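You operate a simulated robot arm through the tools that you are given. There is no shell and no other tool. Be economical: measure what you need, move in short steps, check, and stop when the job is done.

You run a simulated two-armed robot. Do the job below in one go: nothing can be reset, and whatever is moved stays where it is left.

JOB
Load the orange spool into the middle printer and run a soft print.
Fine: the spool is on the spool stand; spool in, lever down, tray in, door shut, press start, wait till it reads done.

The check looks at the end state, three seconds after you hand in, the way a careful person would. Anything else that was tipped, shoved, dropped, spilled or broken makes it a failure.

ROBOT AND FRAMES
Two 7-joint arms with two-finger parallel grippers on one trunk, on a base that drives. Base frame: it is fixed to the floor where the robot stands at the start and does not move with it; the origin is under the middle of the robot, x ahead of it, y to its left, z up. Units: m, degrees, N and s.
The left shoulder is at the start at [0.05, 0.161, 1.098], the right one opposite. With the tool pointing down near the work surface each hand reaches from about 0.24 to 0.68 m from the robot's upright axis, wherever it stands, measured 20 degrees to its own side. Places, roughly: cradle of the middle printer [0.5, -2.1, 0.9]; left printer button [0.4, -1.1, 1]; left printer dial [0.4, -1.1, 0.8]; left printer lever [0.4, -1.1, 1.1]; middle printer button [0.4, -2.3, 1]; middle printer dial [0.4, -2.2, 0.8]; middle printer door [0, -1.3, 1]; middle printer lever [0.4, -2.3, 1.2]; middle printer panel [0.5, -2.2, 0.8]; middle printer tray [0.4, -1.7, 0.8]; right printer button [0.4, -3.5, 1]; right printer dial [0.4, -3.4, 0.8]; right printer lever [0.4, -3.5, 1.2]; upper printer button [0.4, -1.1, 1.6]; upper printer dial [0.4, -1.1, 1.4]; upper printer lever [0.4, -1.1, 1.7]. Payload 3.43 kg a hand.
The TCP of each hand is the grasp point between the finger pads, 0.03 m short of the fingertips. In the tool frame z runs along the fingers and y along their closing line. Largest opening 0.094 m; finger width 0.028, thickness 0.01; the body of the gripper, 0.05 by 0.096 m, starts 0.055 m behind the TCP.
Orientation is that of the tool frame in the base frame, as a unit quaternion [x, y, z, w]. With the fingers straight down and closing along the base's y, the tool's x points along the base's -x, its y along +y and its z along -z.

CONTROLS
- The arms move only by the tool jog_arm. It takes "left_motion", "right_motion" or both (then of equal length, played together; a hand with none holds still); each is a list of rows, each a list of 7 numbers: the shift along the tool's x, y, z in units of 100 mm (1.0 is 100 mm), then the turn, a rotation vector about the tool's x, y, z in units of 90 degrees (1.0 is 90 degrees), then the finger opening in mm, from 0 to 94. In form: [[tx, ty, tz, ax, ay, az, jaw], ...]. A call has 1 to 20 rows; each row is the pose to reach, as a shift and turn from the pose commanded when the call began, along the tool's axes at that moment. A call with a number of a shift or a turn outside -1 to 1 is refused whole. Each row takes 0.2 s and may step no farther than 0.05 m and 8.6 degrees from the row before; otherwise, or with a gripper value out of range, the whole call is refused. Where a pose cannot be reached the arm comes as near as it can. A force on the tool above 40 N (or 10 N above the force at the start of the call, whichever is more), or a blocked arm, ends the call early, and 0.2 s more pass. The fingers move at their own pace (about 0.045 m/s each) and stop on an object; they squeeze with about 33 N. The grip force told is the motor's: it shows also when the fingers shut on nothing. Time passes only in rows, and 0.2 s behind the last, so rows that repeat a pose let the fingers close. The reply holds the time, the measured pose of the TCP, the force on the tool along the base axes, the opening and the grip force, in the units named above and with some noise, with the torque about the TCP (base axes, N m) and any sound that the robot's microphone picked up, and new pictures: "views" is both (left out), scene, wrist or none (wrist: the cameras of the hands that moved).
- Cameras (640 x 400 px; columns grow to the right, rows downward): "scene" is now at [0.138, 0.0129, 1.2624]; the picture's right is [0.12, -0.99, 0.00], its down [-0.24, -0.03, -0.97] and it looks along [0.96, 0.11, -0.24] (base axes); focal length 257 px, centre (320, 200). "left" rides on the left gripper at [0.076, -0.014, -0.103] in its tool frame; the picture's right is [0.18, 0.98, 0.00], its down [-0.75, 0.14, -0.64] and it looks along [-0.63, 0.12, 0.77] (tool axes); focal length 243 px, centre (320, 200). "right" rides on the right gripper at [0.076, 0.014, -0.102] in its tool frame; the picture's right is [-0.18, 0.98, 0.00], its down [-0.75, -0.14, -0.64] and it looks along [-0.63, -0.12, 0.77] (tool axes); focal length 243 px, centre (320, 200). There is no depth. A picture from a camera that has moved, and an enlarged one, comes with that camera's place and axes in the base frame and with its lens. The place of the scene camera against the robot may be out by one fixed shift of up to 0.012 m in any direction.
- lift_body(by): slides the trunk up (or, below 0, down) by that many m; the arms and the scene camera ride with it, the base frame stays. It gives what a move gives, with no picture.
- drive_base(legs): drives the robot by 1 to 6 legs, each [ahead, left, turn to the left] in m, m and degrees, along the robot's own axes; the way and the turn of a leg run together, so that a leg with both is an arc; at most 1.5 m and 180 degrees a leg. The arms and the cameras ride along, it lands a little off, and it stops where it bumps. It gives what a move gives, and a new picture of the scene camera.
- turn_head(pan, tilt): turns the head with the scene camera to pan (to the left, within 80 degrees either way) and tilt (down, from -29 to 69), counted from straight ahead of the robot. It gives what a move gives, and a new picture of the scene camera.
- enlarge(camera, box): a new picture of the part [left, top, right, bottom] of that camera's present view, enlarged. The clock stands still meanwhile.
- job_done(): hands the job in; it is judged then, once.

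Work in short steps. Places have to be worked out from the pictures, the camera data and where the tool is seen: move nearer, look again, correct. Check each grasp and each placing, and mend what went wrong. You have 120 turns and 260 pictures in all, those below and enlarged ones among them. Open the grippers and draw the arms clear of the work before you hand the job in, unless the task says otherwise; then end with one line.

The tools are called after "Call:" by a JSON object that holds its "op" and its "data". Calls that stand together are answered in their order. jog_arm: Moves the arms, as the interface text tells. Its arguments: {"type":"object","properties":{"left_motion":{"type":"array","items":{"type":"array","items":{"type":"number"}}},"right_motion":{"type":"array","items":{"type":"array","items":{"type":"number"}}},"views":{"type":"string","enum":["both","scene","wrist","none"]}},"required":[]} The other tools are called the same way: lift_body (by) slides the trunk up or down; drive_base (legs) drives the base; turn_head (pan, tilt) turns the head that bears the scene camera; enlarge (camera, box) takes an enlarged picture of a part of a camera's view; job_done () hands the job in.

At the start:

```text
time_s: 0.0
left_ee_pos: [0.3632, 0.2626, 1.1763]
left_tcp_rot: [0.0, 1.0, 0.0, 0.0]
left_contact_force: [0.4, 0.1, -0.8]
left_torque: [0.02, -0.01, -0.02]
left_opening: 0.0942
left_finger_force: 0.1
right_ee_pos: [0.3416, -0.0586, 1.1926]
right_tcp_rot: [0.0, 1.0, 0.0, 0.0]
right_contact_force: [-0.1, 0.4, -0.5]
right_torque: [-0.02, 0.02, -0.02]
right_opening: 0.094
right_finger_force: 0.0
trunk travel left (down, up): [-0.125, 0.142]
robot x, y, heading: [0.0007, 0.0021, 0.0]
head pan, tilt: [6.7, 13.8]
```

scene: 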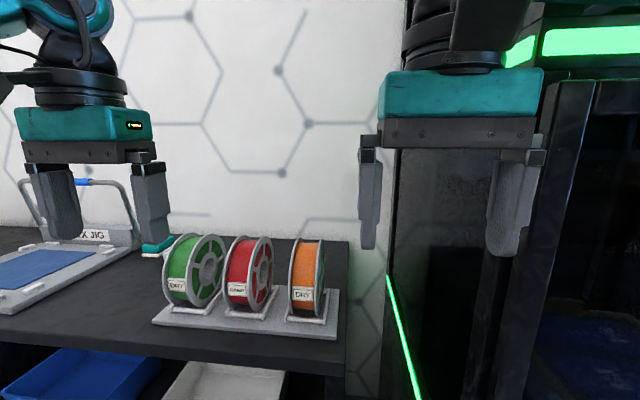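
right: 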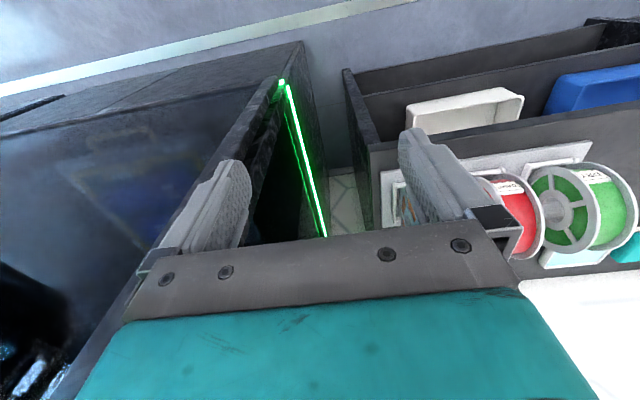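
left: 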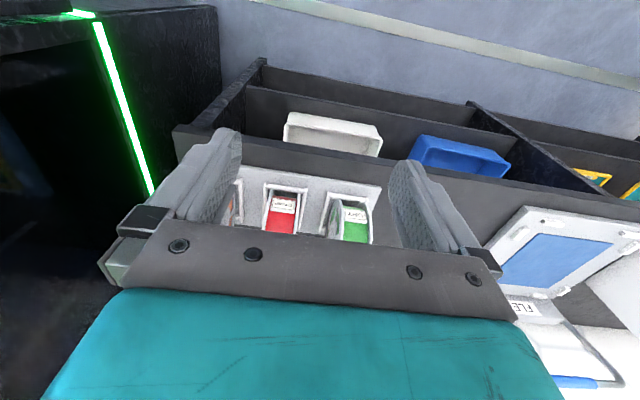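

I see three spools on the stand ahead; I'll enlarge them and read the labels.

Call:
{"op": "enlarge", "data": {"camera": "scene", "box": [140, 210, 360, 350]}}

Call:
{"op": "turn_head", "data": {"pan": -60, "tilt": 15}}

```text
2.86 times, centred on (250, 280) of scene
camera zoom: at [0.138, 0.0129, 1.2624], right [0.12, -0.99, 0.0], down [-0.24, -0.03, -0.97], along [0.96, 0.11, -0.24], focal length 735 px, centre (520, -29)
```

zoom: 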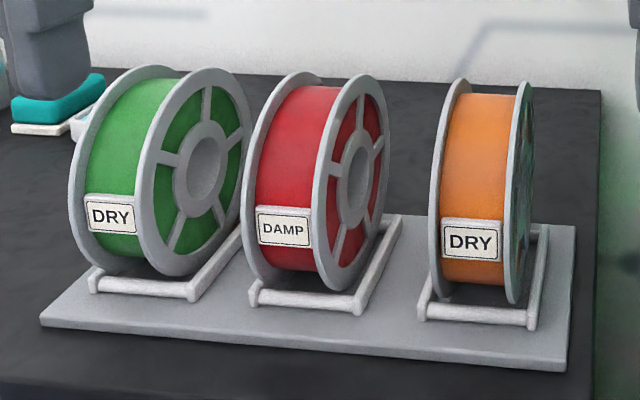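

```text
time_s: 1.4
left_ee_pos: [0.3632, 0.2619, 1.1765]
left_tcp_rot: [0.0, 1.0, 0.0, 0.0]
left_contact_force: [-0.2, -0.5, 1.2]
left_torque: [-0.01, 0.02, -0.02]
left_opening: 0.0941
left_finger_force: 0.0
right_ee_pos: [0.3413, -0.0586, 1.1923]
right_tcp_rot: [0.001, 1.0, 0.0, 0.001]
right_contact_force: [-0.8, 0.1, -0.3]
right_torque: [0.02, -0.01, -0.04]
right_opening: 0.0939
right_finger_force: 0.0
trunk travel left (down, up): [-0.125, 0.142]
robot x, y, heading: [0.0005, -0.0007, -0.2]
head pan, tilt: [-60.0, 15.0]
camera scene: at [0.0921, -0.0787, 1.2604], right [-0.87, -0.5, 0.0], down [-0.13, 0.22, -0.97], along [0.48, -0.84, -0.26], focal length 257 px, centre (320, 200)
```

scene: 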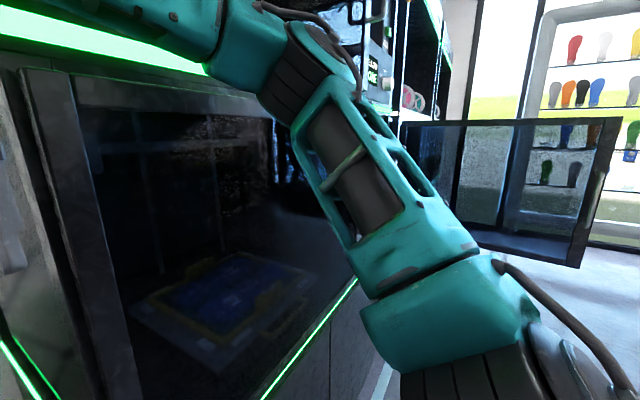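

The orange spool is labelled DRY, and stands at about [0.65, 0.11, 0.92]. Before grasping I'll back off and look over the middle printer so I can choose the grasp.

Call:
{"op": "turn_head", "data": {"pan": -80, "tilt": 25}}

Call:
{"op": "turn_head", "data": {"pan": 75, "tilt": 25}}

Call:
{"op": "drive_base", "data": {"legs": [[-0.5, 0, 0]]}}

Call:
{"op": "turn_head", "data": {"pan": -60, "tilt": 15}}

```text
time_s: 2.2
left_ee_pos: [0.3619, 0.2623, 1.1761]
left_tcp_rot: [0.0, 1.0, 0.0, 0.0]
left_contact_force: [0.5, -0.4, 0.3]
left_torque: [-0.04, 0.02, -0.01]
left_opening: 0.094
left_finger_force: 0.0
right_ee_pos: [0.341, -0.0588, 1.1931]
right_tcp_rot: [0.0, 1.0, -0.001, 0.0]
right_contact_force: [0.1, -0.4, 0.4]
right_torque: [-0.03, 0.01, -0.01]
right_opening: 0.094
right_finger_force: 0.0
trunk travel left (down, up): [-0.125, 0.142]
robot x, y, heading: [-0.0002, -0.0002, -0.0]
head pan, tilt: [-80.0, 25.0]
camera scene: at [0.0614, -0.0886, 1.2442], right [-0.98, -0.17, 0.0], down [-0.07, 0.42, -0.91], along [0.16, -0.89, -0.42], focal length 257 px, centre (320, 200)
```

scene: 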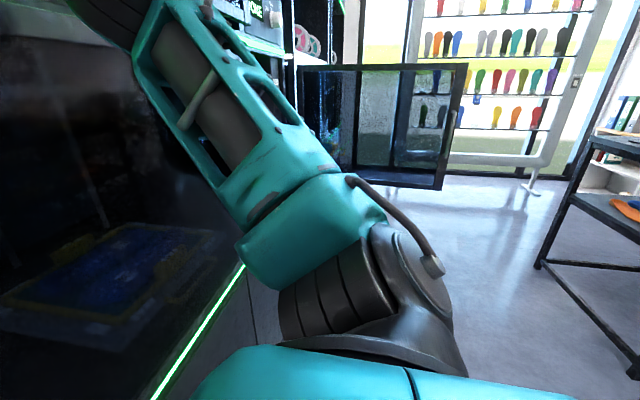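

```text
time_s: 4.6
left_ee_pos: [0.363, 0.2613, 1.1763]
left_tcp_rot: [0.0, 1.0, 0.0, 0.0]
left_contact_force: [0.4, -0.5, 0.7]
left_torque: [-0.03, 0.01, -0.01]
left_opening: 0.0938
left_finger_force: 0.0
right_ee_pos: [0.3435, -0.0577, 1.1912]
right_tcp_rot: [0.001, 1.0, 0.0, 0.0]
right_contact_force: [0.0, 0.1, 0.2]
right_torque: [0.03, 0.03, -0.02]
right_opening: 0.0939
right_finger_force: 0.0
trunk travel left (down, up): [-0.125, 0.142]
robot x, y, heading: [-0.0009, -0.002, -0.0]
head pan, tilt: [75.0, 25.0]
camera scene: at [0.0692, 0.0911, 1.2441], right [0.97, -0.26, 0.0], down [-0.11, -0.41, -0.91], along [0.23, 0.88, -0.42], focal length 257 px, centre (320, 200)
```

scene: 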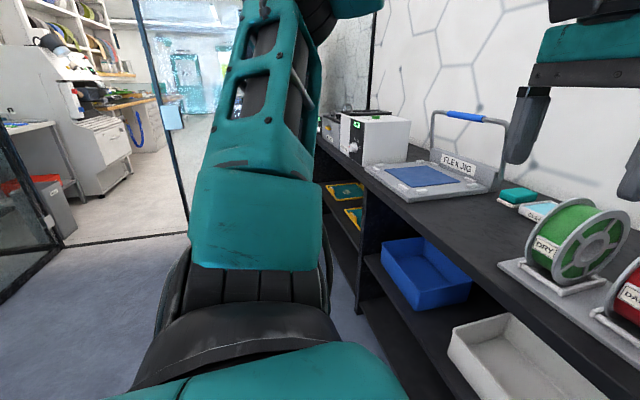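

```text
time_s: 7.6
left_ee_pos: [-0.1472, 0.262, 1.176]
left_tcp_rot: [-0.003, 1.0, -0.001, 0.0]
left_contact_force: [0.2, -0.8, 0.8]
left_torque: [0.0, 0.0, 0.01]
left_opening: 0.0944
left_finger_force: 0.1
right_ee_pos: [-0.1663, -0.0581, 1.1929]
right_tcp_rot: [-0.003, 1.0, 0.0, 0.0]
right_contact_force: [-0.7, 0.1, 0.8]
right_torque: [-0.02, 0.01, 0.03]
right_opening: 0.0939
right_finger_force: 0.1
trunk travel left (down, up): [-0.125, 0.142]
robot x, y, heading: [-0.5063, -0.0002, 0.6]
head pan, tilt: [75.0, 25.0]
camera scene: at [-0.4398, 0.0898, 1.2442], right [0.97, -0.25, 0.0], down [-0.11, -0.41, -0.91], along [0.23, 0.88, -0.42], focal length 257 px, centre (320, 200)
```

scene: 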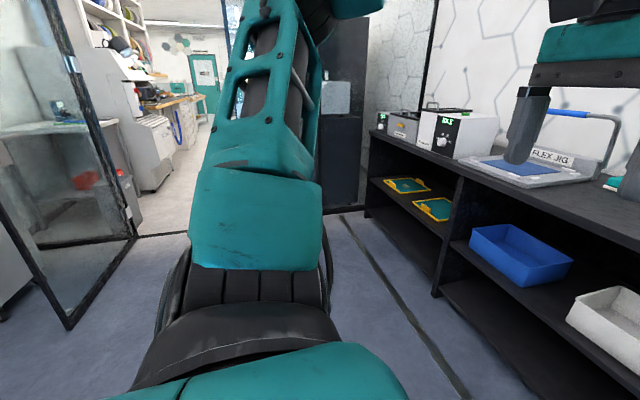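

```text
time_s: 9.8
left_ee_pos: [-0.1457, 0.2628, 1.1772]
left_tcp_rot: [-0.004, 1.0, 0.001, 0.0]
left_contact_force: [0.2, -0.2, 0.3]
left_torque: [0.02, 0.03, -0.04]
left_opening: 0.0941
left_finger_force: 0.0
right_ee_pos: [-0.1668, -0.0574, 1.1934]
right_tcp_rot: [-0.004, 1.0, 0.0, 0.001]
right_contact_force: [0.7, 1.0, 0.5]
right_torque: [-0.01, -0.03, 0.02]
right_opening: 0.0939
right_finger_force: 0.1
trunk travel left (down, up): [-0.125, 0.142]
robot x, y, heading: [-0.5094, 0.002, 0.2]
head pan, tilt: [-60.0, 15.0]
camera scene: at [-0.4154, -0.0799, 1.2604], right [-0.86, -0.51, 0.0], down [-0.13, 0.22, -0.97], along [0.49, -0.83, -0.26], focal length 257 px, centre (320, 200)
```

scene: 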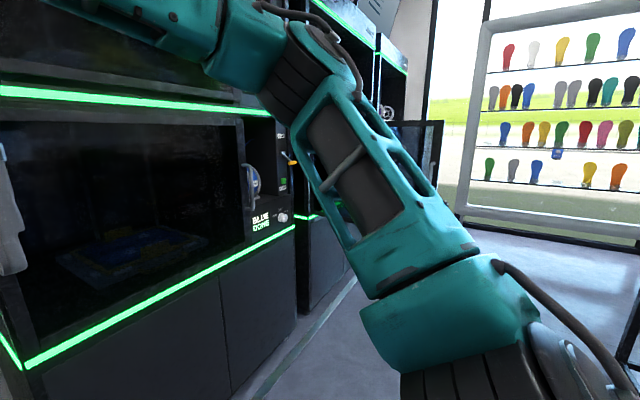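

The open middle-printer door reaches out to about x=-0.35 at y=-1.3, so I'll pass at x=-0.86 and look at the middle printer from in front.

Call:
{"op": "drive_base", "data": {"legs": [[-0.36, 0, 0], [0, -1.0, 0]]}}

Call:
{"op": "turn_head", "data": {"pan": -30, "tilt": 10}}

```text
time_s: 20.8
left_ee_pos: [-0.5097, -0.7426, 1.1766]
left_tcp_rot: [0.004, 1.0, 0.0, 0.0]
left_contact_force: [-0.6, -0.5, 0.2]
left_torque: [0.02, 0.0, 0.03]
left_opening: 0.0939
left_finger_force: 0.1
right_ee_pos: [-0.5344, -1.0625, 1.1928]
right_tcp_rot: [0.004, 1.0, 0.0, 0.0]
right_contact_force: [0.4, -0.5, -0.3]
right_torque: [0.04, -0.03, -0.01]
right_opening: 0.094
right_finger_force: 0.0
trunk travel left (down, up): [-0.125, 0.142]
robot x, y, heading: [-0.8749, -1.001, -0.5]
head pan, tilt: [-60.0, 15.0]
camera scene: at [-0.7844, -1.0811, 1.2604], right [-0.87, -0.49, 0.0], down [-0.13, 0.23, -0.97], along [0.48, -0.84, -0.26], focal length 257 px, centre (320, 200)
```

scene: 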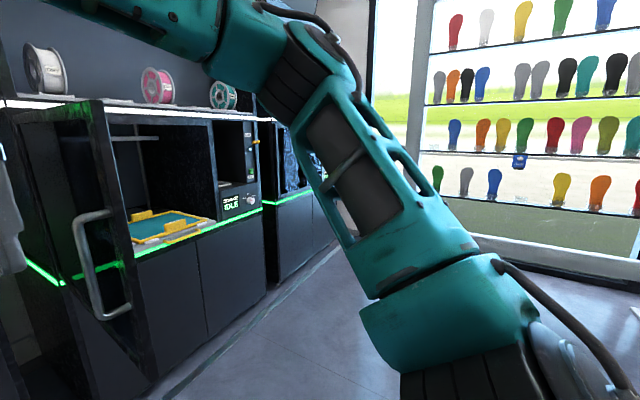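

```text
time_s: 21.7
left_ee_pos: [-0.5108, -0.7416, 1.1768]
left_tcp_rot: [0.004, 1.0, 0.0, 0.0]
left_contact_force: [-0.5, 0.5, -0.3]
left_torque: [-0.01, 0.01, 0.0]
left_opening: 0.094
left_finger_force: 0.0
right_ee_pos: [-0.5344, -1.0617, 1.1923]
right_tcp_rot: [0.004, 1.0, 0.0, 0.0]
right_contact_force: [-1.0, -0.1, 0.4]
right_torque: [0.04, -0.04, 0.01]
right_opening: 0.094
right_finger_force: 0.1
trunk travel left (down, up): [-0.125, 0.142]
robot x, y, heading: [-0.8736, -1.001, -0.6]
head pan, tilt: [-30.0, 10.0]
camera scene: at [-0.7503, -1.0469, 1.2685], right [-0.51, -0.86, 0.0], down [-0.15, 0.09, -0.98], along [0.85, -0.5, -0.17], focal length 257 px, centre (320, 200)
```

scene: 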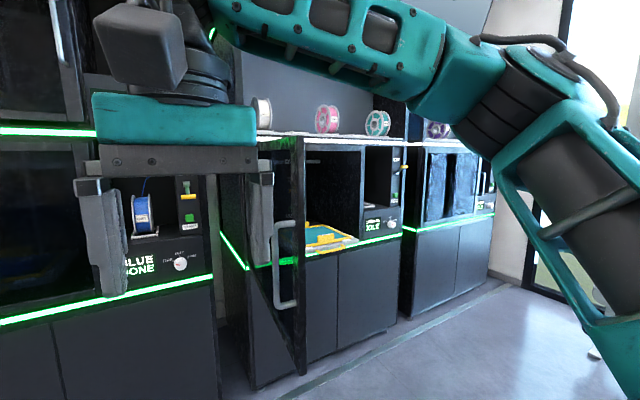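

The middle printer's door is open and the spool bay sits beside the panel, as on the left printer. I'll go on to stand in front of it.

Call:
{"op": "drive_base", "data": {"legs": [[0, -1.05, 0], [0.3, 0, 0]]}}

Call:
{"op": "turn_head", "data": {"pan": 5, "tilt": 15}}

```text
time_s: 32.8
left_ee_pos: [-0.2196, -1.7662, 1.1765]
left_tcp_rot: [-0.008, 1.0, 0.0, 0.0]
left_contact_force: [-0.3, -0.1, -0.5]
left_torque: [0.02, 0.02, 0.0]
left_opening: 0.0941
left_finger_force: 0.0
right_ee_pos: [-0.2368, -2.0863, 1.1918]
right_tcp_rot: [-0.008, 1.0, 0.0, 0.0]
right_contact_force: [-0.5, -0.8, -0.6]
right_torque: [0.02, -0.04, -0.01]
right_opening: 0.0939
right_finger_force: 0.0
trunk travel left (down, up): [-0.125, 0.142]
robot x, y, heading: [-0.5798, -2.0297, 1.1]
head pan, tilt: [-30.0, 10.0]
camera scene: at [-0.4532, -2.0758, 1.2684], right [-0.49, -0.87, 0.0], down [-0.15, 0.08, -0.98], along [0.86, -0.48, -0.17], focal length 257 px, centre (320, 200)
```

scene: 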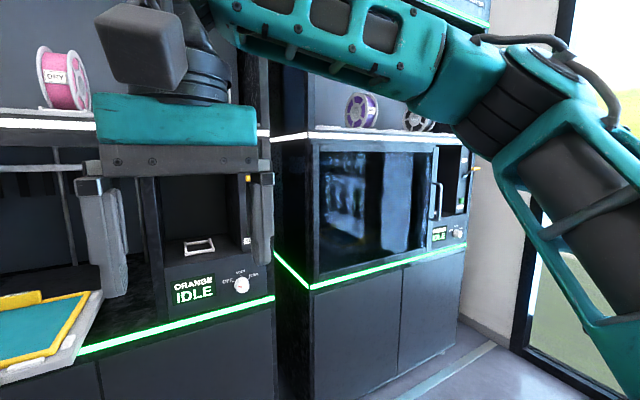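

```text
time_s: 33.8
left_ee_pos: [-0.2215, -1.7655, 1.1768]
left_tcp_rot: [-0.008, 1.0, 0.0, 0.0]
left_contact_force: [-0.9, 0.8, 0.0]
left_torque: [0.01, -0.03, -0.02]
left_opening: 0.0938
left_finger_force: 0.0
right_ee_pos: [-0.2374, -2.0865, 1.1923]
right_tcp_rot: [-0.008, 1.0, 0.001, 0.0]
right_contact_force: [0.2, 0.5, -1.8]
right_torque: [0.04, 0.01, 0.02]
right_opening: 0.0945
right_finger_force: 0.1
trunk travel left (down, up): [-0.125, 0.142]
robot x, y, heading: [-0.577, -2.0318, 1.0]
head pan, tilt: [5.0, 15.0]
camera scene: at [-0.442, -2.0211, 1.2604], right [0.1, -0.99, 0.0], down [-0.26, -0.03, -0.97], along [0.96, 0.1, -0.26], focal length 257 px, centre (320, 200)
```

scene: 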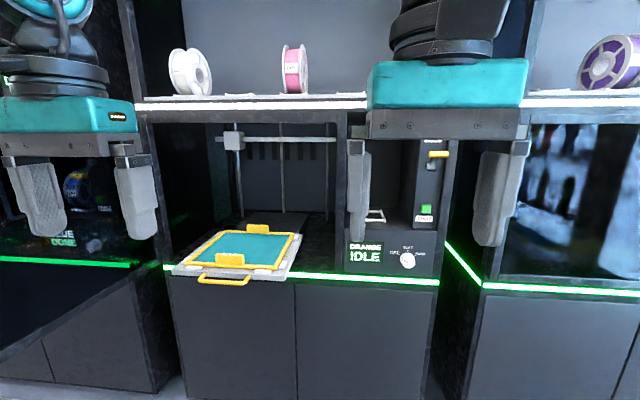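

I'll zoom in on the spool bay and panel.

Call:
{"op": "enlarge", "data": {"camera": "scene", "box": [330, 120, 480, 300]}}

Call:
{"op": "enlarge", "data": {"camera": "scene", "box": [150, 110, 350, 310]}}

Call:
{"op": "enlarge", "data": {"camera": "right", "box": [0, 0, 640, 400]}}

```text
2.22 times, centred on (405, 210) of scene
camera zoom: at [-0.442, -2.0211, 1.2604], right [0.1, -0.99, 0.0], down [-0.26, -0.03, -0.97], along [0.96, 0.1, -0.26], focal length 572 px, centre (131, 178)
```

zoom: 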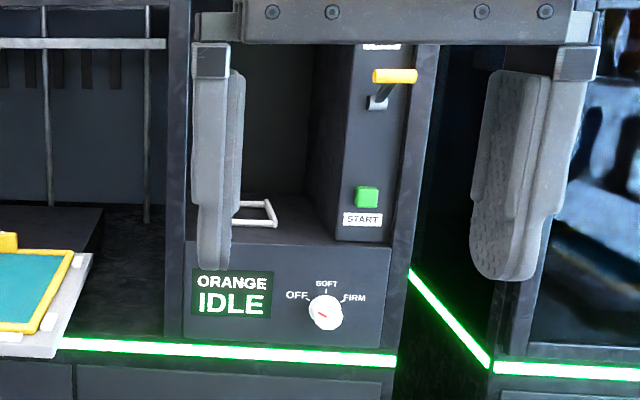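

```text
2.00 times, centred on (250, 210) of scene
camera zoom: at [-0.442, -2.0211, 1.2604], right [0.1, -0.99, 0.0], down [-0.26, -0.03, -0.97], along [0.96, 0.1, -0.26], focal length 515 px, centre (460, 180)
```

zoom: 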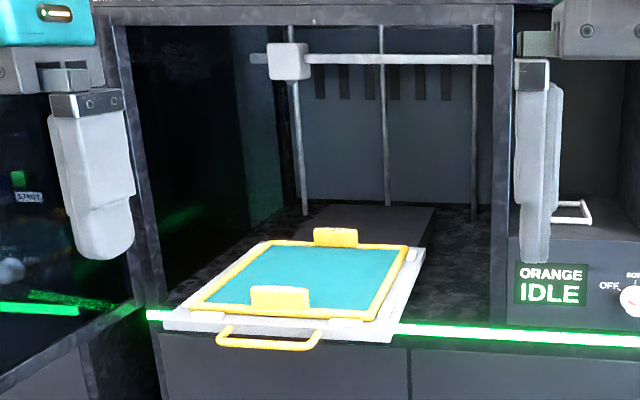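

```text
1.00 times, centred on (320, 200) of right (not enlarged: the box is as wide or as high as the picture)
camera zoom: at [-0.3143, -2.0736, 1.295], right [0.17, 0.99, 0.0], down [0.76, -0.13, 0.64], along [0.63, -0.11, -0.77], focal length 243 px, centre (320, 200)
```

zoom: 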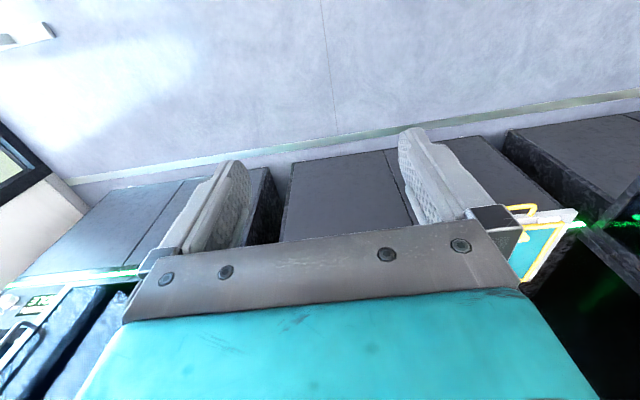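

The bay is roughly y -2.03..-2.26, floor z≈0.935, cradle centre ≈[0.53,-2.13,0.94], and there is headroom up to about 1.28. A forward-pointing grasp will fit. A quick closer look at the dial, then back to the spool stand.

Call:
{"op": "enlarge", "data": {"camera": "scene", "box": [380, 230, 440, 280]}}

Call:
{"op": "drive_base", "data": {"legs": [[-0.3, 0, 0], [0, 1.0, 0], [0, 1.0, 0], [0.5, 0, 0]]}}

Call:
{"op": "turn_head", "data": {"pan": 5, "tilt": 22}}

```text
8.00 times, centred on (410, 255) of scene
camera zoom: at [-0.442, -2.0211, 1.2604], right [0.1, -0.99, 0.0], down [-0.26, -0.03, -0.97], along [0.96, 0.1, -0.26], focal length 2059 px, centre (-400, -240)
```

zoom: 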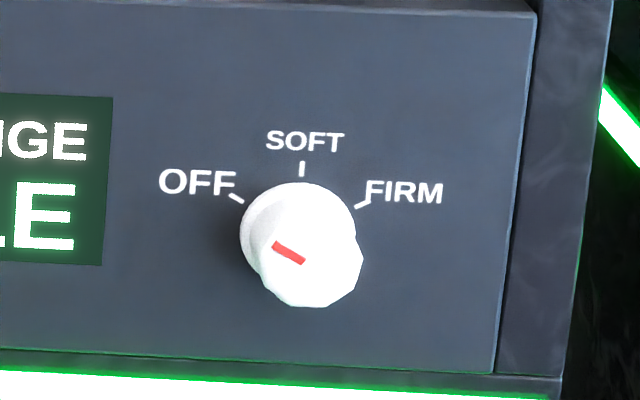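

```text
time_s: 44.3
left_ee_pos: [-0.534, -0.7851, 1.1764]
left_tcp_rot: [-0.01, 1.0, 0.0, 0.001]
left_contact_force: [-0.8, -0.1, -1.3]
left_torque: [0.0, 0.01, 0.01]
left_opening: 0.0938
left_finger_force: 0.1
right_ee_pos: [-0.55, -1.1057, 1.1919]
right_tcp_rot: [-0.008, 1.0, 0.0, -0.001]
right_contact_force: [-0.3, -0.1, 0.1]
right_torque: [0.02, -0.04, 0.0]
right_opening: 0.094
right_finger_force: 0.1
trunk travel left (down, up): [-0.125, 0.142]
robot x, y, heading: [-0.8953, -1.054, 1.0]
head pan, tilt: [5.0, 15.0]
stopped in leg 2: the robot was blocked; the commanded pose is now the measured one
camera scene: at [-0.7542, -1.0412, 1.2604], right [0.11, -0.99, 0.0], down [-0.26, -0.03, -0.97], along [0.96, 0.1, -0.26], focal length 257 px, centre (320, 200)
```

scene: 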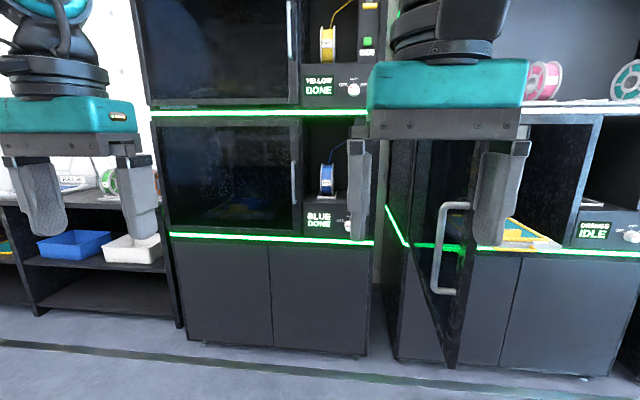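

```text
time_s: 45.0
left_ee_pos: [-0.5334, -0.785, 1.1762]
left_tcp_rot: [-0.01, 1.0, 0.0, -0.001]
left_contact_force: [0.6, 0.0, 0.1]
left_torque: [0.02, 0.0, -0.03]
left_opening: 0.0938
left_finger_force: 0.1
right_ee_pos: [-0.5509, -1.1057, 1.1924]
right_tcp_rot: [-0.008, 1.0, 0.0, 0.0]
right_contact_force: [-0.3, 0.1, -0.1]
right_torque: [0.02, -0.03, 0.02]
right_opening: 0.0939
right_finger_force: 0.0
trunk travel left (down, up): [-0.125, 0.142]
robot x, y, heading: [-0.8932, -1.0512, 1.3]
head pan, tilt: [5.0, 22.0]
camera scene: at [-0.7548, -1.0412, 1.249], right [0.11, -0.99, 0.0], down [-0.37, -0.04, -0.93], along [0.92, 0.1, -0.37], focal length 257 px, centre (320, 200)
```

scene: 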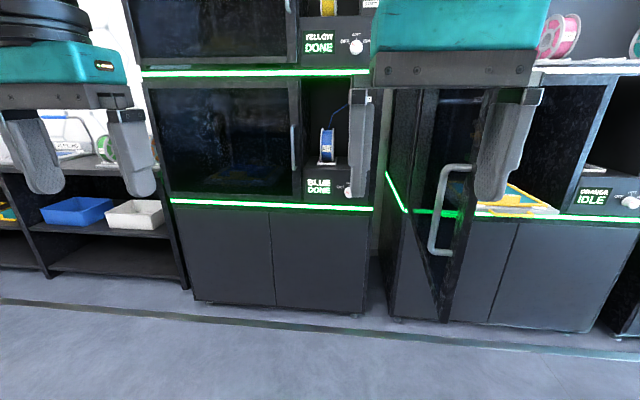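

The base was stopped at y≈-1.05, x=-0.895; I'll look left for what is in the way.

Call:
{"op": "turn_head", "data": {"pan": 80, "tilt": 35}}

```text
time_s: 46.4
left_ee_pos: [-0.5333, -0.7849, 1.177]
left_tcp_rot: [-0.01, 1.0, 0.0, 0.0]
left_contact_force: [-0.7, -0.3, 0.7]
left_torque: [0.01, 0.02, 0.03]
left_opening: 0.0942
left_finger_force: 0.2
right_ee_pos: [-0.5495, -1.105, 1.1921]
right_tcp_rot: [-0.009, 1.0, 0.001, 0.0]
right_contact_force: [-0.4, -0.5, -0.1]
right_torque: [0.02, -0.01, -0.01]
right_opening: 0.0943
right_finger_force: 0.1
trunk travel left (down, up): [-0.125, 0.142]
robot x, y, heading: [-0.8919, -1.0553, 1.1]
head pan, tilt: [80.0, 35.0]
camera scene: at [-0.8333, -0.964, 1.2284], right [0.99, -0.16, 0.0], down [-0.09, -0.57, -0.82], along [0.13, 0.81, -0.57], focal length 257 px, centre (320, 200)
```

scene: 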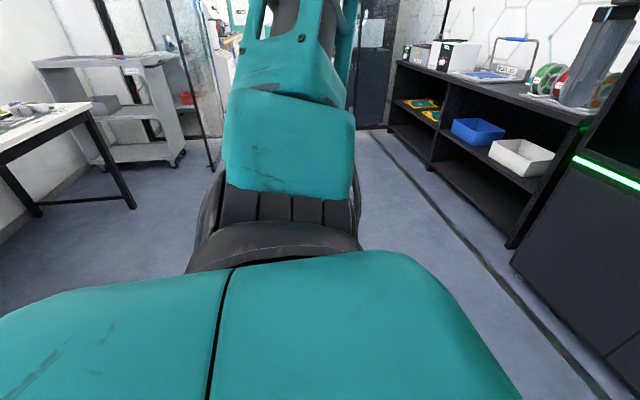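

Nothing is in the way on the left, and the leg was almost complete. I'll continue left, a touch forward.

Call:
{"op": "drive_base", "data": {"legs": [[0.03, 0.15, 0], [0, 0.85, 0]]}}

```text
time_s: 55.7
left_ee_pos: [-0.519, 0.1988, 1.1771]
left_tcp_rot: [-0.007, 1.0, 0.001, 0.0]
left_contact_force: [-0.7, -0.2, 0.0]
left_torque: [0.03, -0.01, 0.02]
left_opening: 0.094
left_finger_force: 0.2
right_ee_pos: [-0.5364, -0.1213, 1.1931]
right_tcp_rot: [-0.006, 1.0, 0.0, 0.0]
right_contact_force: [0.0, -1.1, -0.3]
right_torque: [0.02, -0.03, -0.02]
right_opening: 0.0941
right_finger_force: 0.0
trunk travel left (down, up): [-0.125, 0.142]
robot x, y, heading: [-0.8761, -0.0658, 1.0]
head pan, tilt: [80.0, 35.0]
camera scene: at [-0.8189, 0.0209, 1.2284], right [0.99, -0.16, 0.0], down [-0.09, -0.57, -0.82], along [0.13, 0.81, -0.57], focal length 257 px, centre (320, 200)
```

scene: 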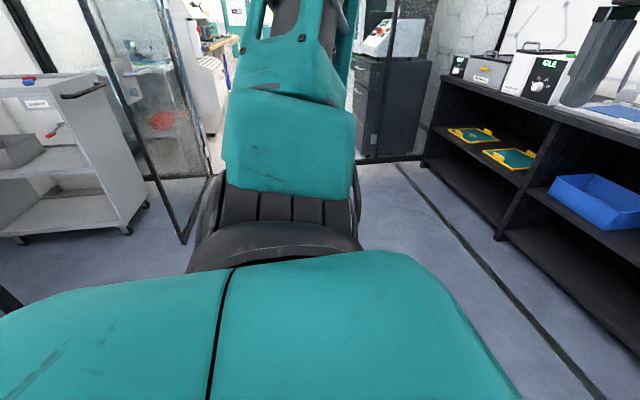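

Path worked. In free space now I'll pitch the right hand up to point forward, 30° below horizontal, moving it 0.1 m forward.

Call:
{"op": "jog_arm", "data": {"right_motion": [[-0.125, 0, 0, 0, -0.0833, 0, 94], [-0.25, 0, 0, 0, -0.1667, 0, 94], [-0.375, 0, 0, 0, -0.25, 0, 94], [-0.5, 0, 0, 0, -0.3333, 0, 94], [-0.625, 0, 0, 0, -0.4167, 0, 94], [-0.75, 0, 0, 0, -0.5, 0, 94], [-0.875, 0, 0, 0, -0.5833, 0, 94], [-1, 0, 0, 0, -0.6667, 0, 94]], "views": "none"}}

Call:
{"op": "turn_head", "data": {"pan": 0, "tilt": 25}}

Call:
{"op": "drive_base", "data": {"legs": [[0, 0.3, -1], [0.5, 0, 0]]}}

```text
time_s: 57.5
left_ee_pos: [-0.5185, 0.1981, 1.1764]
left_tcp_rot: [-0.007, 1.0, 0.0, 0.0]
left_contact_force: [0.9, -0.2, 0.0]
left_torque: [-0.03, -0.01, 0.03]
left_opening: 0.094
left_finger_force: 0.1
right_ee_pos: [-0.4347, -0.1208, 1.1921]
right_tcp_rot: [-0.006, 0.865, 0.004, 0.501]
right_contact_force: [0.5, 0.4, -0.8]
right_torque: [0.04, 0.03, -0.02]
right_opening: 0.0939
right_finger_force: 0.1
trunk travel left (down, up): [-0.125, 0.142]
robot x, y, heading: [-0.8797, -0.0701, 0.9]
head pan, tilt: [80.0, 35.0]
```

```text
time_s: 59.0
left_ee_pos: [-0.5174, 0.1986, 1.1768]
left_tcp_rot: [-0.007, 1.0, 0.0, -0.001]
left_contact_force: [-0.4, 0.0, -0.1]
left_torque: [0.0, -0.02, 0.0]
left_opening: 0.0943
left_finger_force: 0.1
right_ee_pos: [-0.4353, -0.1221, 1.1931]
right_tcp_rot: [-0.006, 0.866, 0.004, 0.5]
right_contact_force: [0.0, -0.1, 0.3]
right_torque: [0.03, 0.0, -0.04]
right_opening: 0.0945
right_finger_force: 0.1
trunk travel left (down, up): [-0.125, 0.142]
robot x, y, heading: [-0.8795, -0.0668, 0.6]
head pan, tilt: [0.0, 25.0]
camera scene: at [-0.7408, -0.0647, 1.2441], right [0.01, -1.0, 0.0], down [-0.42, -0.01, -0.91], along [0.91, 0.01, -0.42], focal length 257 px, centre (320, 200)
```

scene: 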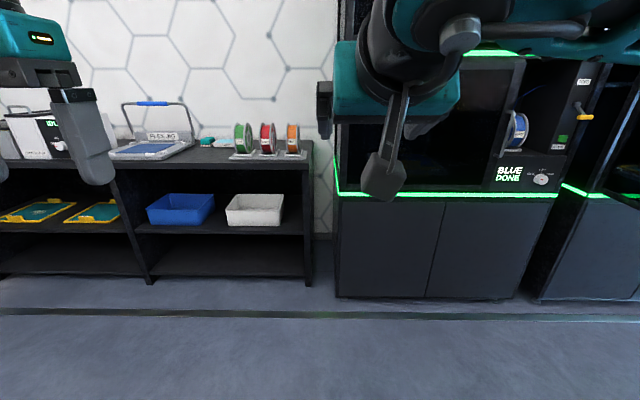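

```text
time_s: 64.8
left_ee_pos: [-0.0103, 0.49, 1.1761]
left_tcp_rot: [0.001, 1.0, 0.0, 0.0]
left_contact_force: [0.4, 0.3, -0.3]
left_torque: [-0.02, 0.0, 0.02]
left_opening: 0.0941
left_finger_force: 0.0
right_ee_pos: [0.0672, 0.169, 1.1916]
right_tcp_rot: [0.001, 0.866, -0.001, 0.5]
right_contact_force: [0.2, -0.3, 0.4]
right_torque: [-0.02, 0.02, 0.01]
right_opening: 0.0937
right_finger_force: 0.0
trunk travel left (down, up): [-0.125, 0.142]
robot x, y, heading: [-0.3766, 0.2305, -0.2]
head pan, tilt: [0.0, 25.0]
camera scene: at [-0.2379, 0.2304, 1.2441], right [0.0, -1.0, 0.0], down [-0.42, 0.0, -0.91], along [0.91, 0.0, -0.42], focal length 257 px, centre (320, 200)
```

scene: 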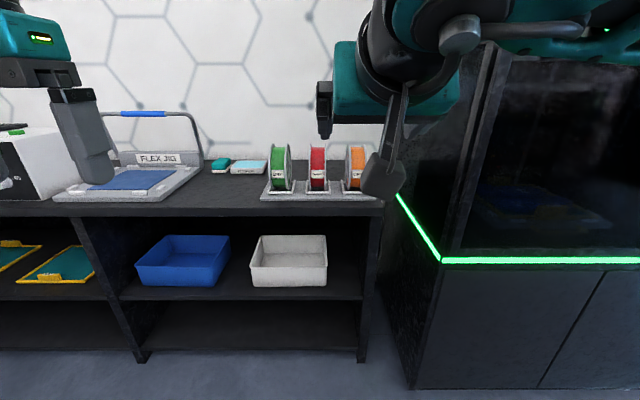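

Orange spool centre is about [0.67, 0.105, 0.95]; the bench front is x≈0.57. Driving forward 0.3.

Call:
{"op": "drive_base", "data": {"legs": [[0.3, 0, 0]]}}

Call:
{"op": "enlarge", "data": {"camera": "right", "box": [0, 0, 640, 400]}}

Call:
{"op": "turn_head", "data": {"pan": 0, "tilt": 35}}

```text
time_s: 66.8
left_ee_pos: [0.2868, 0.4921, 1.1767]
left_tcp_rot: [-0.002, 1.0, -0.001, -0.001]
left_contact_force: [1.2, 1.4, 0.9]
left_torque: [0.0, 0.01, 0.01]
left_opening: 0.094
left_finger_force: 0.1
right_ee_pos: [0.3672, 0.1709, 1.1919]
right_tcp_rot: [-0.001, 0.866, 0.0, 0.5]
right_contact_force: [-0.2, 0.1, 0.3]
right_torque: [0.06, -0.01, -0.02]
right_opening: 0.094
right_finger_force: 0.0
trunk travel left (down, up): [-0.125, 0.142]
robot x, y, heading: [-0.0733, 0.2294, 0.6]
head pan, tilt: [0.0, 25.0]
camera scene: at [0.0623, 0.2316, 1.2441], right [0.0, -1.0, 0.0], down [-0.42, 0.0, -0.91], along [0.91, 0.0, -0.42], focal length 257 px, centre (320, 200)
```

scene: 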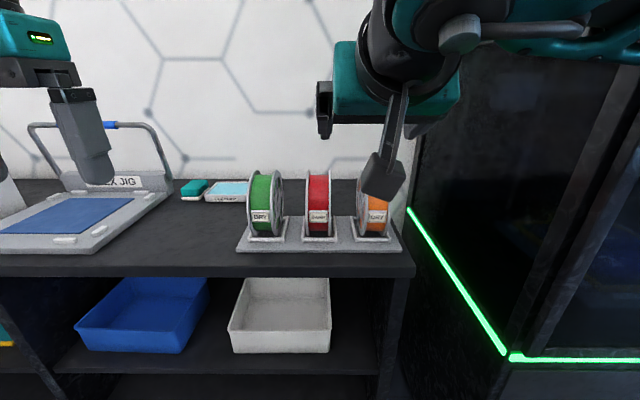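

```text
1.00 times, centred on (320, 200) of right (not enlarged: the box is as wide or as high as the picture)
camera zoom: at [0.2399, 0.1853, 1.1774], right [0.09, 0.98, 0.16], down [-0.18, -0.14, 0.97], along [0.98, -0.11, 0.16], focal length 243 px, centre (320, 200)
```

zoom: 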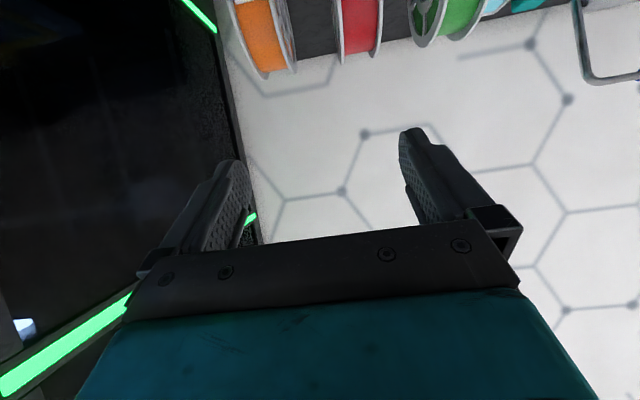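

```text
time_s: 67.6
left_ee_pos: [0.2865, 0.4926, 1.1763]
left_tcp_rot: [-0.003, 1.0, 0.0, 0.0]
left_contact_force: [0.6, -0.7, 0.2]
left_torque: [0.02, -0.01, -0.02]
left_opening: 0.0941
left_finger_force: 0.1
right_ee_pos: [0.3676, 0.1717, 1.1921]
right_tcp_rot: [-0.001, 0.866, 0.0, 0.5]
right_contact_force: [0.5, 0.5, 0.0]
right_torque: [0.0, 0.0, -0.02]
right_opening: 0.0939
right_finger_force: 0.0
trunk travel left (down, up): [-0.125, 0.142]
robot x, y, heading: [-0.0736, 0.231, 0.5]
head pan, tilt: [0.0, 35.0]
camera scene: at [0.0577, 0.2316, 1.2284], right [0.0, -1.0, 0.0], down [-0.57, 0.0, -0.82], along [0.82, 0.0, -0.57], focal length 257 px, centre (320, 200)
```

scene: 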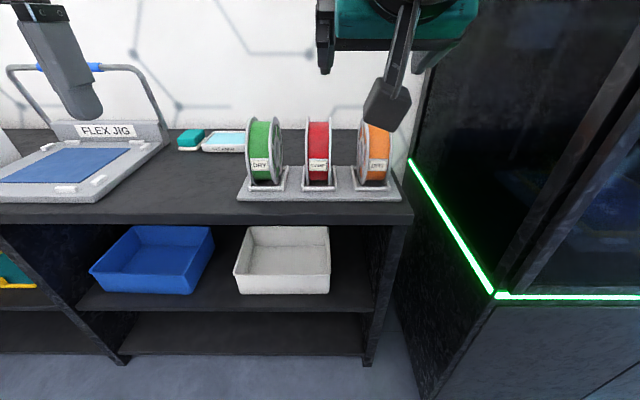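

Orange spool estimate: x≈0.67, y≈0.085, top z≈1.02, radius ≈0.07. Moving the right hand in front of it, still short of contact.

Call:
{"op": "jog_arm", "data": {"right_motion": [[0.09, -0.21, 0.25, 0, 0, 0, 94], [0.18, -0.43, 0.5, 0, 0, 0, 94], [0.27, -0.64, 0.75, 0, 0, 0, 94], [0.366, -0.85, 1.0, 0, 0, 0, 94]]}}

```text
time_s: 68.6
left_ee_pos: [0.286, 0.4914, 1.1769]
left_tcp_rot: [-0.003, 1.0, 0.0, 0.0]
left_contact_force: [0.2, -0.3, 1.2]
left_torque: [0.01, 0.03, -0.01]
left_opening: 0.0941
left_finger_force: 0.1
right_ee_pos: [0.4369, 0.0852, 1.111]
right_tcp_rot: [-0.002, 0.866, 0.001, 0.5]
right_contact_force: [0.0, -0.8, -0.4]
right_torque: [-0.03, -0.02, 0.0]
right_opening: 0.0939
right_finger_force: 0.1
trunk travel left (down, up): [-0.125, 0.142]
robot x, y, heading: [-0.0725, 0.2305, 0.0]
head pan, tilt: [0.0, 35.0]
camera scene: at [0.0579, 0.2312, 1.2284], right [0.0, -1.0, 0.0], down [-0.57, 0.0, -0.82], along [0.82, 0.0, -0.57], focal length 257 px, centre (320, 200)
camera right: at [0.3088, 0.0989, 1.0966], right [0.09, 0.98, 0.16], down [-0.18, -0.14, 0.97], along [0.98, -0.11, 0.16], focal length 243 px, centre (320, 200)
```

scene: 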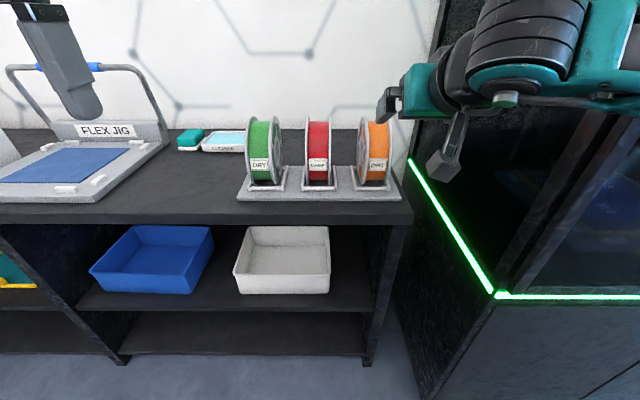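
right: 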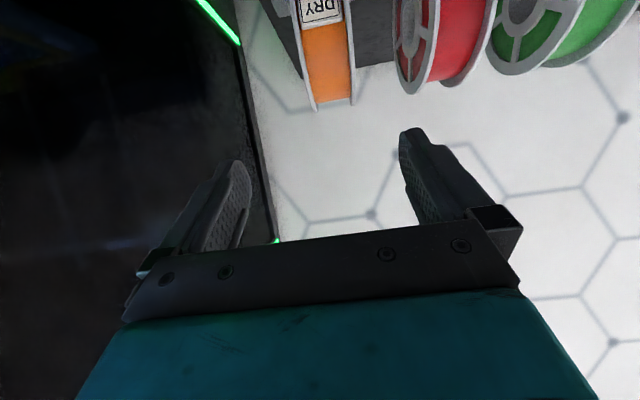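

I'll measure the spool in close-up.

Call:
{"op": "enlarge", "data": {"camera": "scene", "box": [290, 100, 430, 220]}}

Call:
{"op": "enlarge", "data": {"camera": "right", "box": [240, 0, 440, 120]}}

```text
3.33 times, centred on (360, 160) of scene
camera zoom: at [0.0579, 0.2312, 1.2284], right [0.0, -1.0, 0.0], down [-0.57, 0.0, -0.82], along [0.82, 0.0, -0.57], focal length 858 px, centre (187, 333)
```

zoom: 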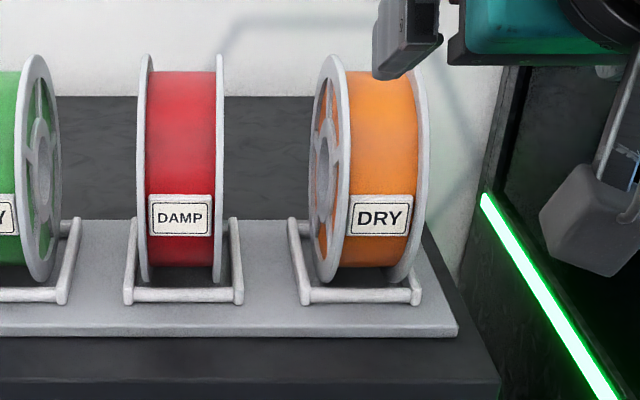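

```text
3.20 times, centred on (340, 60) of right
camera zoom: at [0.3088, 0.0989, 1.0966], right [0.09, 0.98, 0.16], down [-0.18, -0.14, 0.97], along [0.98, -0.11, 0.16], focal length 776 px, centre (256, 648)
```

zoom: 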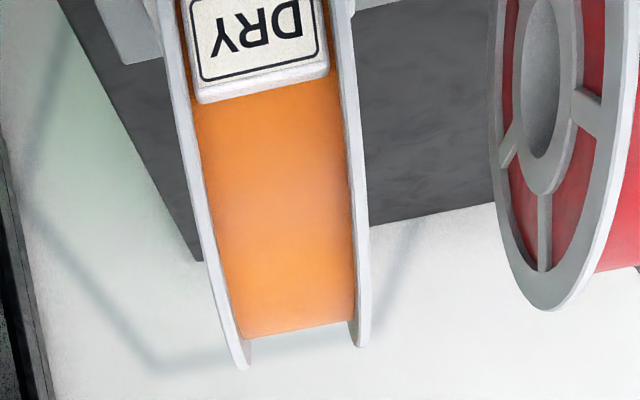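

From the wrist view: flanges at y≈0.071 and 0.126 (centre 0.098, width ~0.057), top z≈1.027, so the centre is ≈[0.67,0.098,0.947]. I'll move onto the approach line but short of it.

Call:
{"op": "jog_arm", "data": {"right_motion": [[0.1, 0.05, 0.4, 0, 0, 0, 94], [0.2, 0.1, 0.75, 0, 0, 0, 94], [0.256, 0.13, 1.0, 0, 0, 0, 94]]}}

```text
time_s: 69.4
left_ee_pos: [0.2861, 0.4928, 1.1761]
left_tcp_rot: [-0.002, 1.0, 0.0, 0.001]
left_contact_force: [0.3, 0.0, 0.0]
left_torque: [0.02, -0.01, 0.0]
left_opening: 0.094
left_finger_force: 0.0
right_ee_pos: [0.5107, 0.0996, 1.0383]
right_tcp_rot: [-0.002, 0.866, 0.001, 0.5]
right_contact_force: [-1.0, 0.2, 0.3]
right_torque: [-0.02, -0.04, 0.0]
right_opening: 0.0941
right_finger_force: 0.0
trunk travel left (down, up): [-0.125, 0.142]
robot x, y, heading: [-0.0733, 0.2322, 0.4]
head pan, tilt: [0.0, 35.0]
camera scene: at [0.0579, 0.2316, 1.2284], right [0.0, -1.0, 0.0], down [-0.57, 0.0, -0.82], along [0.82, 0.0, -0.57], focal length 257 px, centre (320, 200)
camera right: at [0.3828, 0.1138, 1.024], right [0.09, 0.98, 0.16], down [-0.18, -0.14, 0.97], along [0.98, -0.11, 0.16], focal length 243 px, centre (320, 200)
```

scene: 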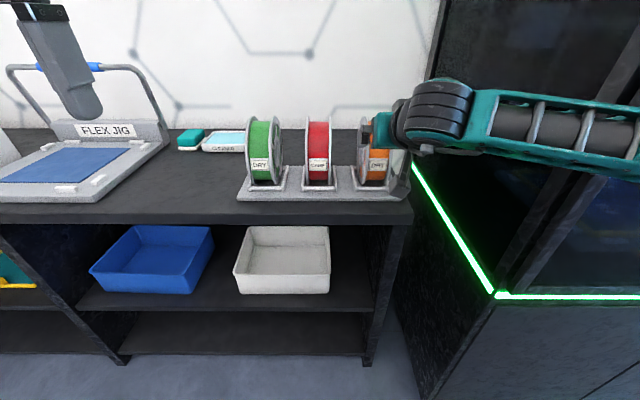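
right: 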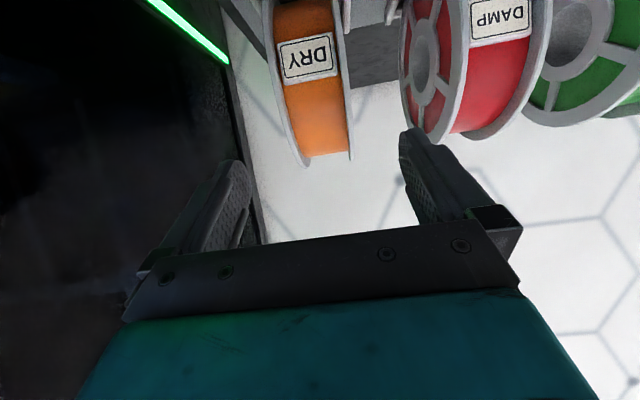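

Refined spool centre: ≈[0.68, 0.097, 0.947], with my approach line on it. Advancing 0.1 m along the fingers.

Call:
{"op": "jog_arm", "data": {"right_motion": [[0, -0.02, 0.3, 0, 0, 0, 94], [-0.02, -0.03, 0.6, 0, 0, 0, 94], [-0.04, -0.03, 0.8, 0, 0, 0, 94], [-0.05, -0.03, 1.0, 0, 0, 0, 94]]}}

```text
time_s: 70.4
left_ee_pos: [0.2875, 0.493, 1.1763]
left_tcp_rot: [-0.002, 1.0, 0.0, -0.001]
left_contact_force: [-0.5, -0.3, 0.0]
left_torque: [0.03, 0.0, 0.0]
left_opening: 0.0941
left_finger_force: 0.1
right_ee_pos: [0.6002, 0.0974, 0.9932]
right_tcp_rot: [-0.002, 0.866, 0.001, 0.5]
right_contact_force: [0.0, 0.2, 1.1]
right_torque: [-0.01, -0.02, 0.03]
right_opening: 0.0938
right_finger_force: 0.0
trunk travel left (down, up): [-0.125, 0.142]
robot x, y, heading: [-0.0769, 0.2259, 0.2]
head pan, tilt: [0.0, 35.0]
camera scene: at [0.0579, 0.2316, 1.2283], right [0.0, -1.0, 0.0], down [-0.57, 0.0, -0.82], along [0.82, 0.0, -0.57], focal length 257 px, centre (320, 200)
camera right: at [0.4722, 0.1114, 0.9781], right [0.09, 0.98, 0.16], down [-0.18, -0.14, 0.97], along [0.98, -0.11, 0.16], focal length 243 px, centre (320, 200)
```

scene: 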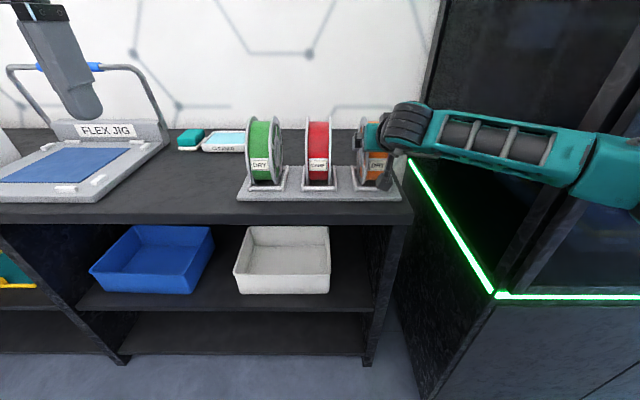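
right: 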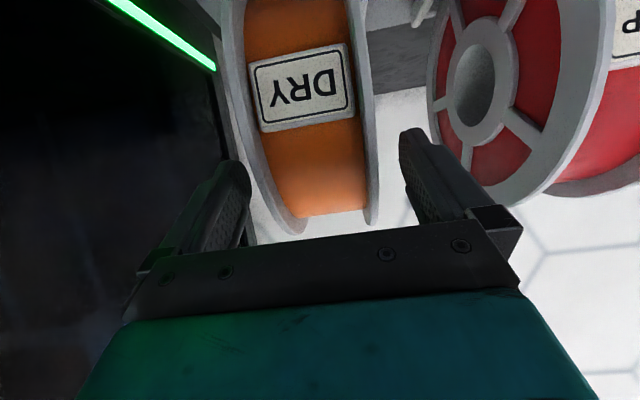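

The fingers straddle the spool with clearance on both sides. Advancing the remaining ~58 mm.

Call:
{"op": "jog_arm", "data": {"right_motion": [[0, 0, 0.2, 0, 0, 0, 94], [0, 0, 0.4, 0, 0, 0, 94], [0, 0, 0.58, 0, 0, 0, 94]]}}

```text
time_s: 71.2
left_ee_pos: [0.2848, 0.4941, 1.1767]
left_tcp_rot: [-0.001, 1.0, 0.0, 0.002]
left_contact_force: [-0.3, -0.4, 0.2]
left_torque: [0.0, -0.02, 0.02]
left_opening: 0.0939
left_finger_force: 0.1
right_ee_pos: [0.6473, 0.0995, 0.9669]
right_tcp_rot: [-0.002, 0.865, 0.002, 0.501]
right_contact_force: [-9.7, -0.8, 6.2]
right_torque: [-0.1, 0.21, -0.2]
right_opening: 0.0942
right_finger_force: 0.0
trunk travel left (down, up): [-0.125, 0.142]
robot x, y, heading: [-0.0749, 0.2271, 0.2]
head pan, tilt: [0.0, 35.0]
camera scene: at [0.0558, 0.2317, 1.2288], right [0.0, -1.0, 0.0], down [-0.57, 0.0, -0.82], along [0.82, 0.0, -0.57], focal length 257 px, centre (320, 200)
camera right: at [0.5196, 0.1126, 0.951], right [0.09, 0.98, 0.16], down [-0.18, -0.14, 0.97], along [0.98, -0.11, 0.17], focal length 243 px, centre (320, 200)
```

scene: 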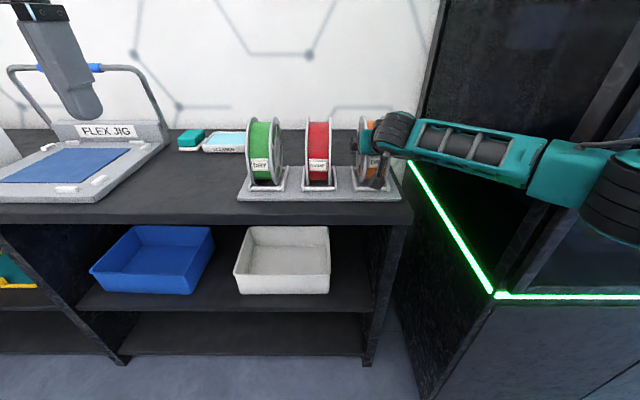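
right: 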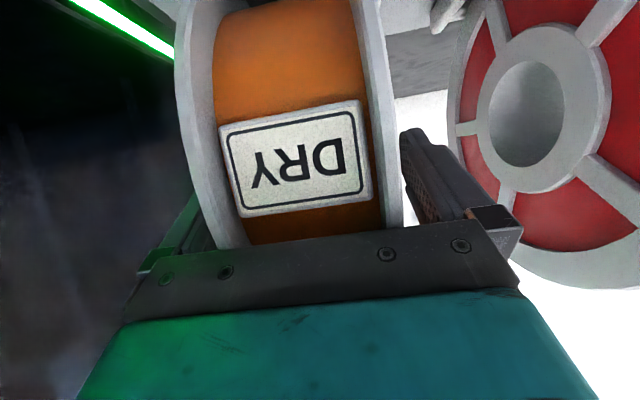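

The palm lightly touches the spool rim (about 11 N). I'll back off 5 mm, shift 3 mm to -y, and close.

Call:
{"op": "jog_arm", "data": {"right_motion": [[0, -0.03, -0.07, 0, 0, 0, 94], [0, -0.03, -0.07, 0, 0, 0, 80], [0, -0.03, -0.07, 0, 0, 0, 65], [0, -0.03, -0.07, 0, 0, 0, 50], [0, -0.03, -0.07, 0, 0, 0, 35], [0, -0.03, -0.07, 0, 0, 0, 35], [0, -0.03, -0.07, 0, 0, 0, 35]]}}

```text
time_s: 72.8
left_ee_pos: [0.2865, 0.4922, 1.1762]
left_tcp_rot: [-0.003, 1.0, 0.0, -0.001]
left_contact_force: [-0.1, 0.2, -0.6]
left_torque: [-0.03, 0.04, 0.02]
left_opening: 0.0938
left_finger_force: 0.0
right_ee_pos: [0.642, 0.0948, 0.9666]
right_tcp_rot: [-0.002, 0.866, 0.001, 0.5]
right_contact_force: [-0.5, 1.8, -1.2]
right_torque: [0.07, 0.05, 0.02]
right_opening: 0.0624
right_finger_force: 33.6
trunk travel left (down, up): [-0.125, 0.142]
robot x, y, heading: [-0.08, 0.2302, 0.3]
head pan, tilt: [0.0, 35.0]
camera scene: at [0.0577, 0.2318, 1.2284], right [0.0, -1.0, 0.0], down [-0.57, 0.0, -0.82], along [0.82, 0.0, -0.57], focal length 257 px, centre (320, 200)
camera right: at [0.5151, 0.1091, 0.9526], right [0.09, 0.98, 0.16], down [-0.18, -0.14, 0.97], along [0.98, -0.11, 0.16], focal length 243 px, centre (320, 200)
```

scene: 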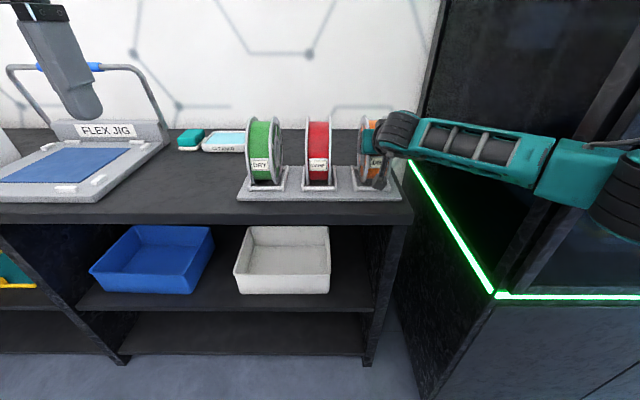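
right: 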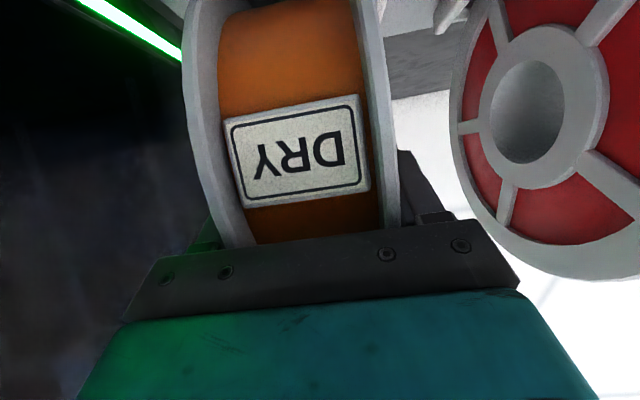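

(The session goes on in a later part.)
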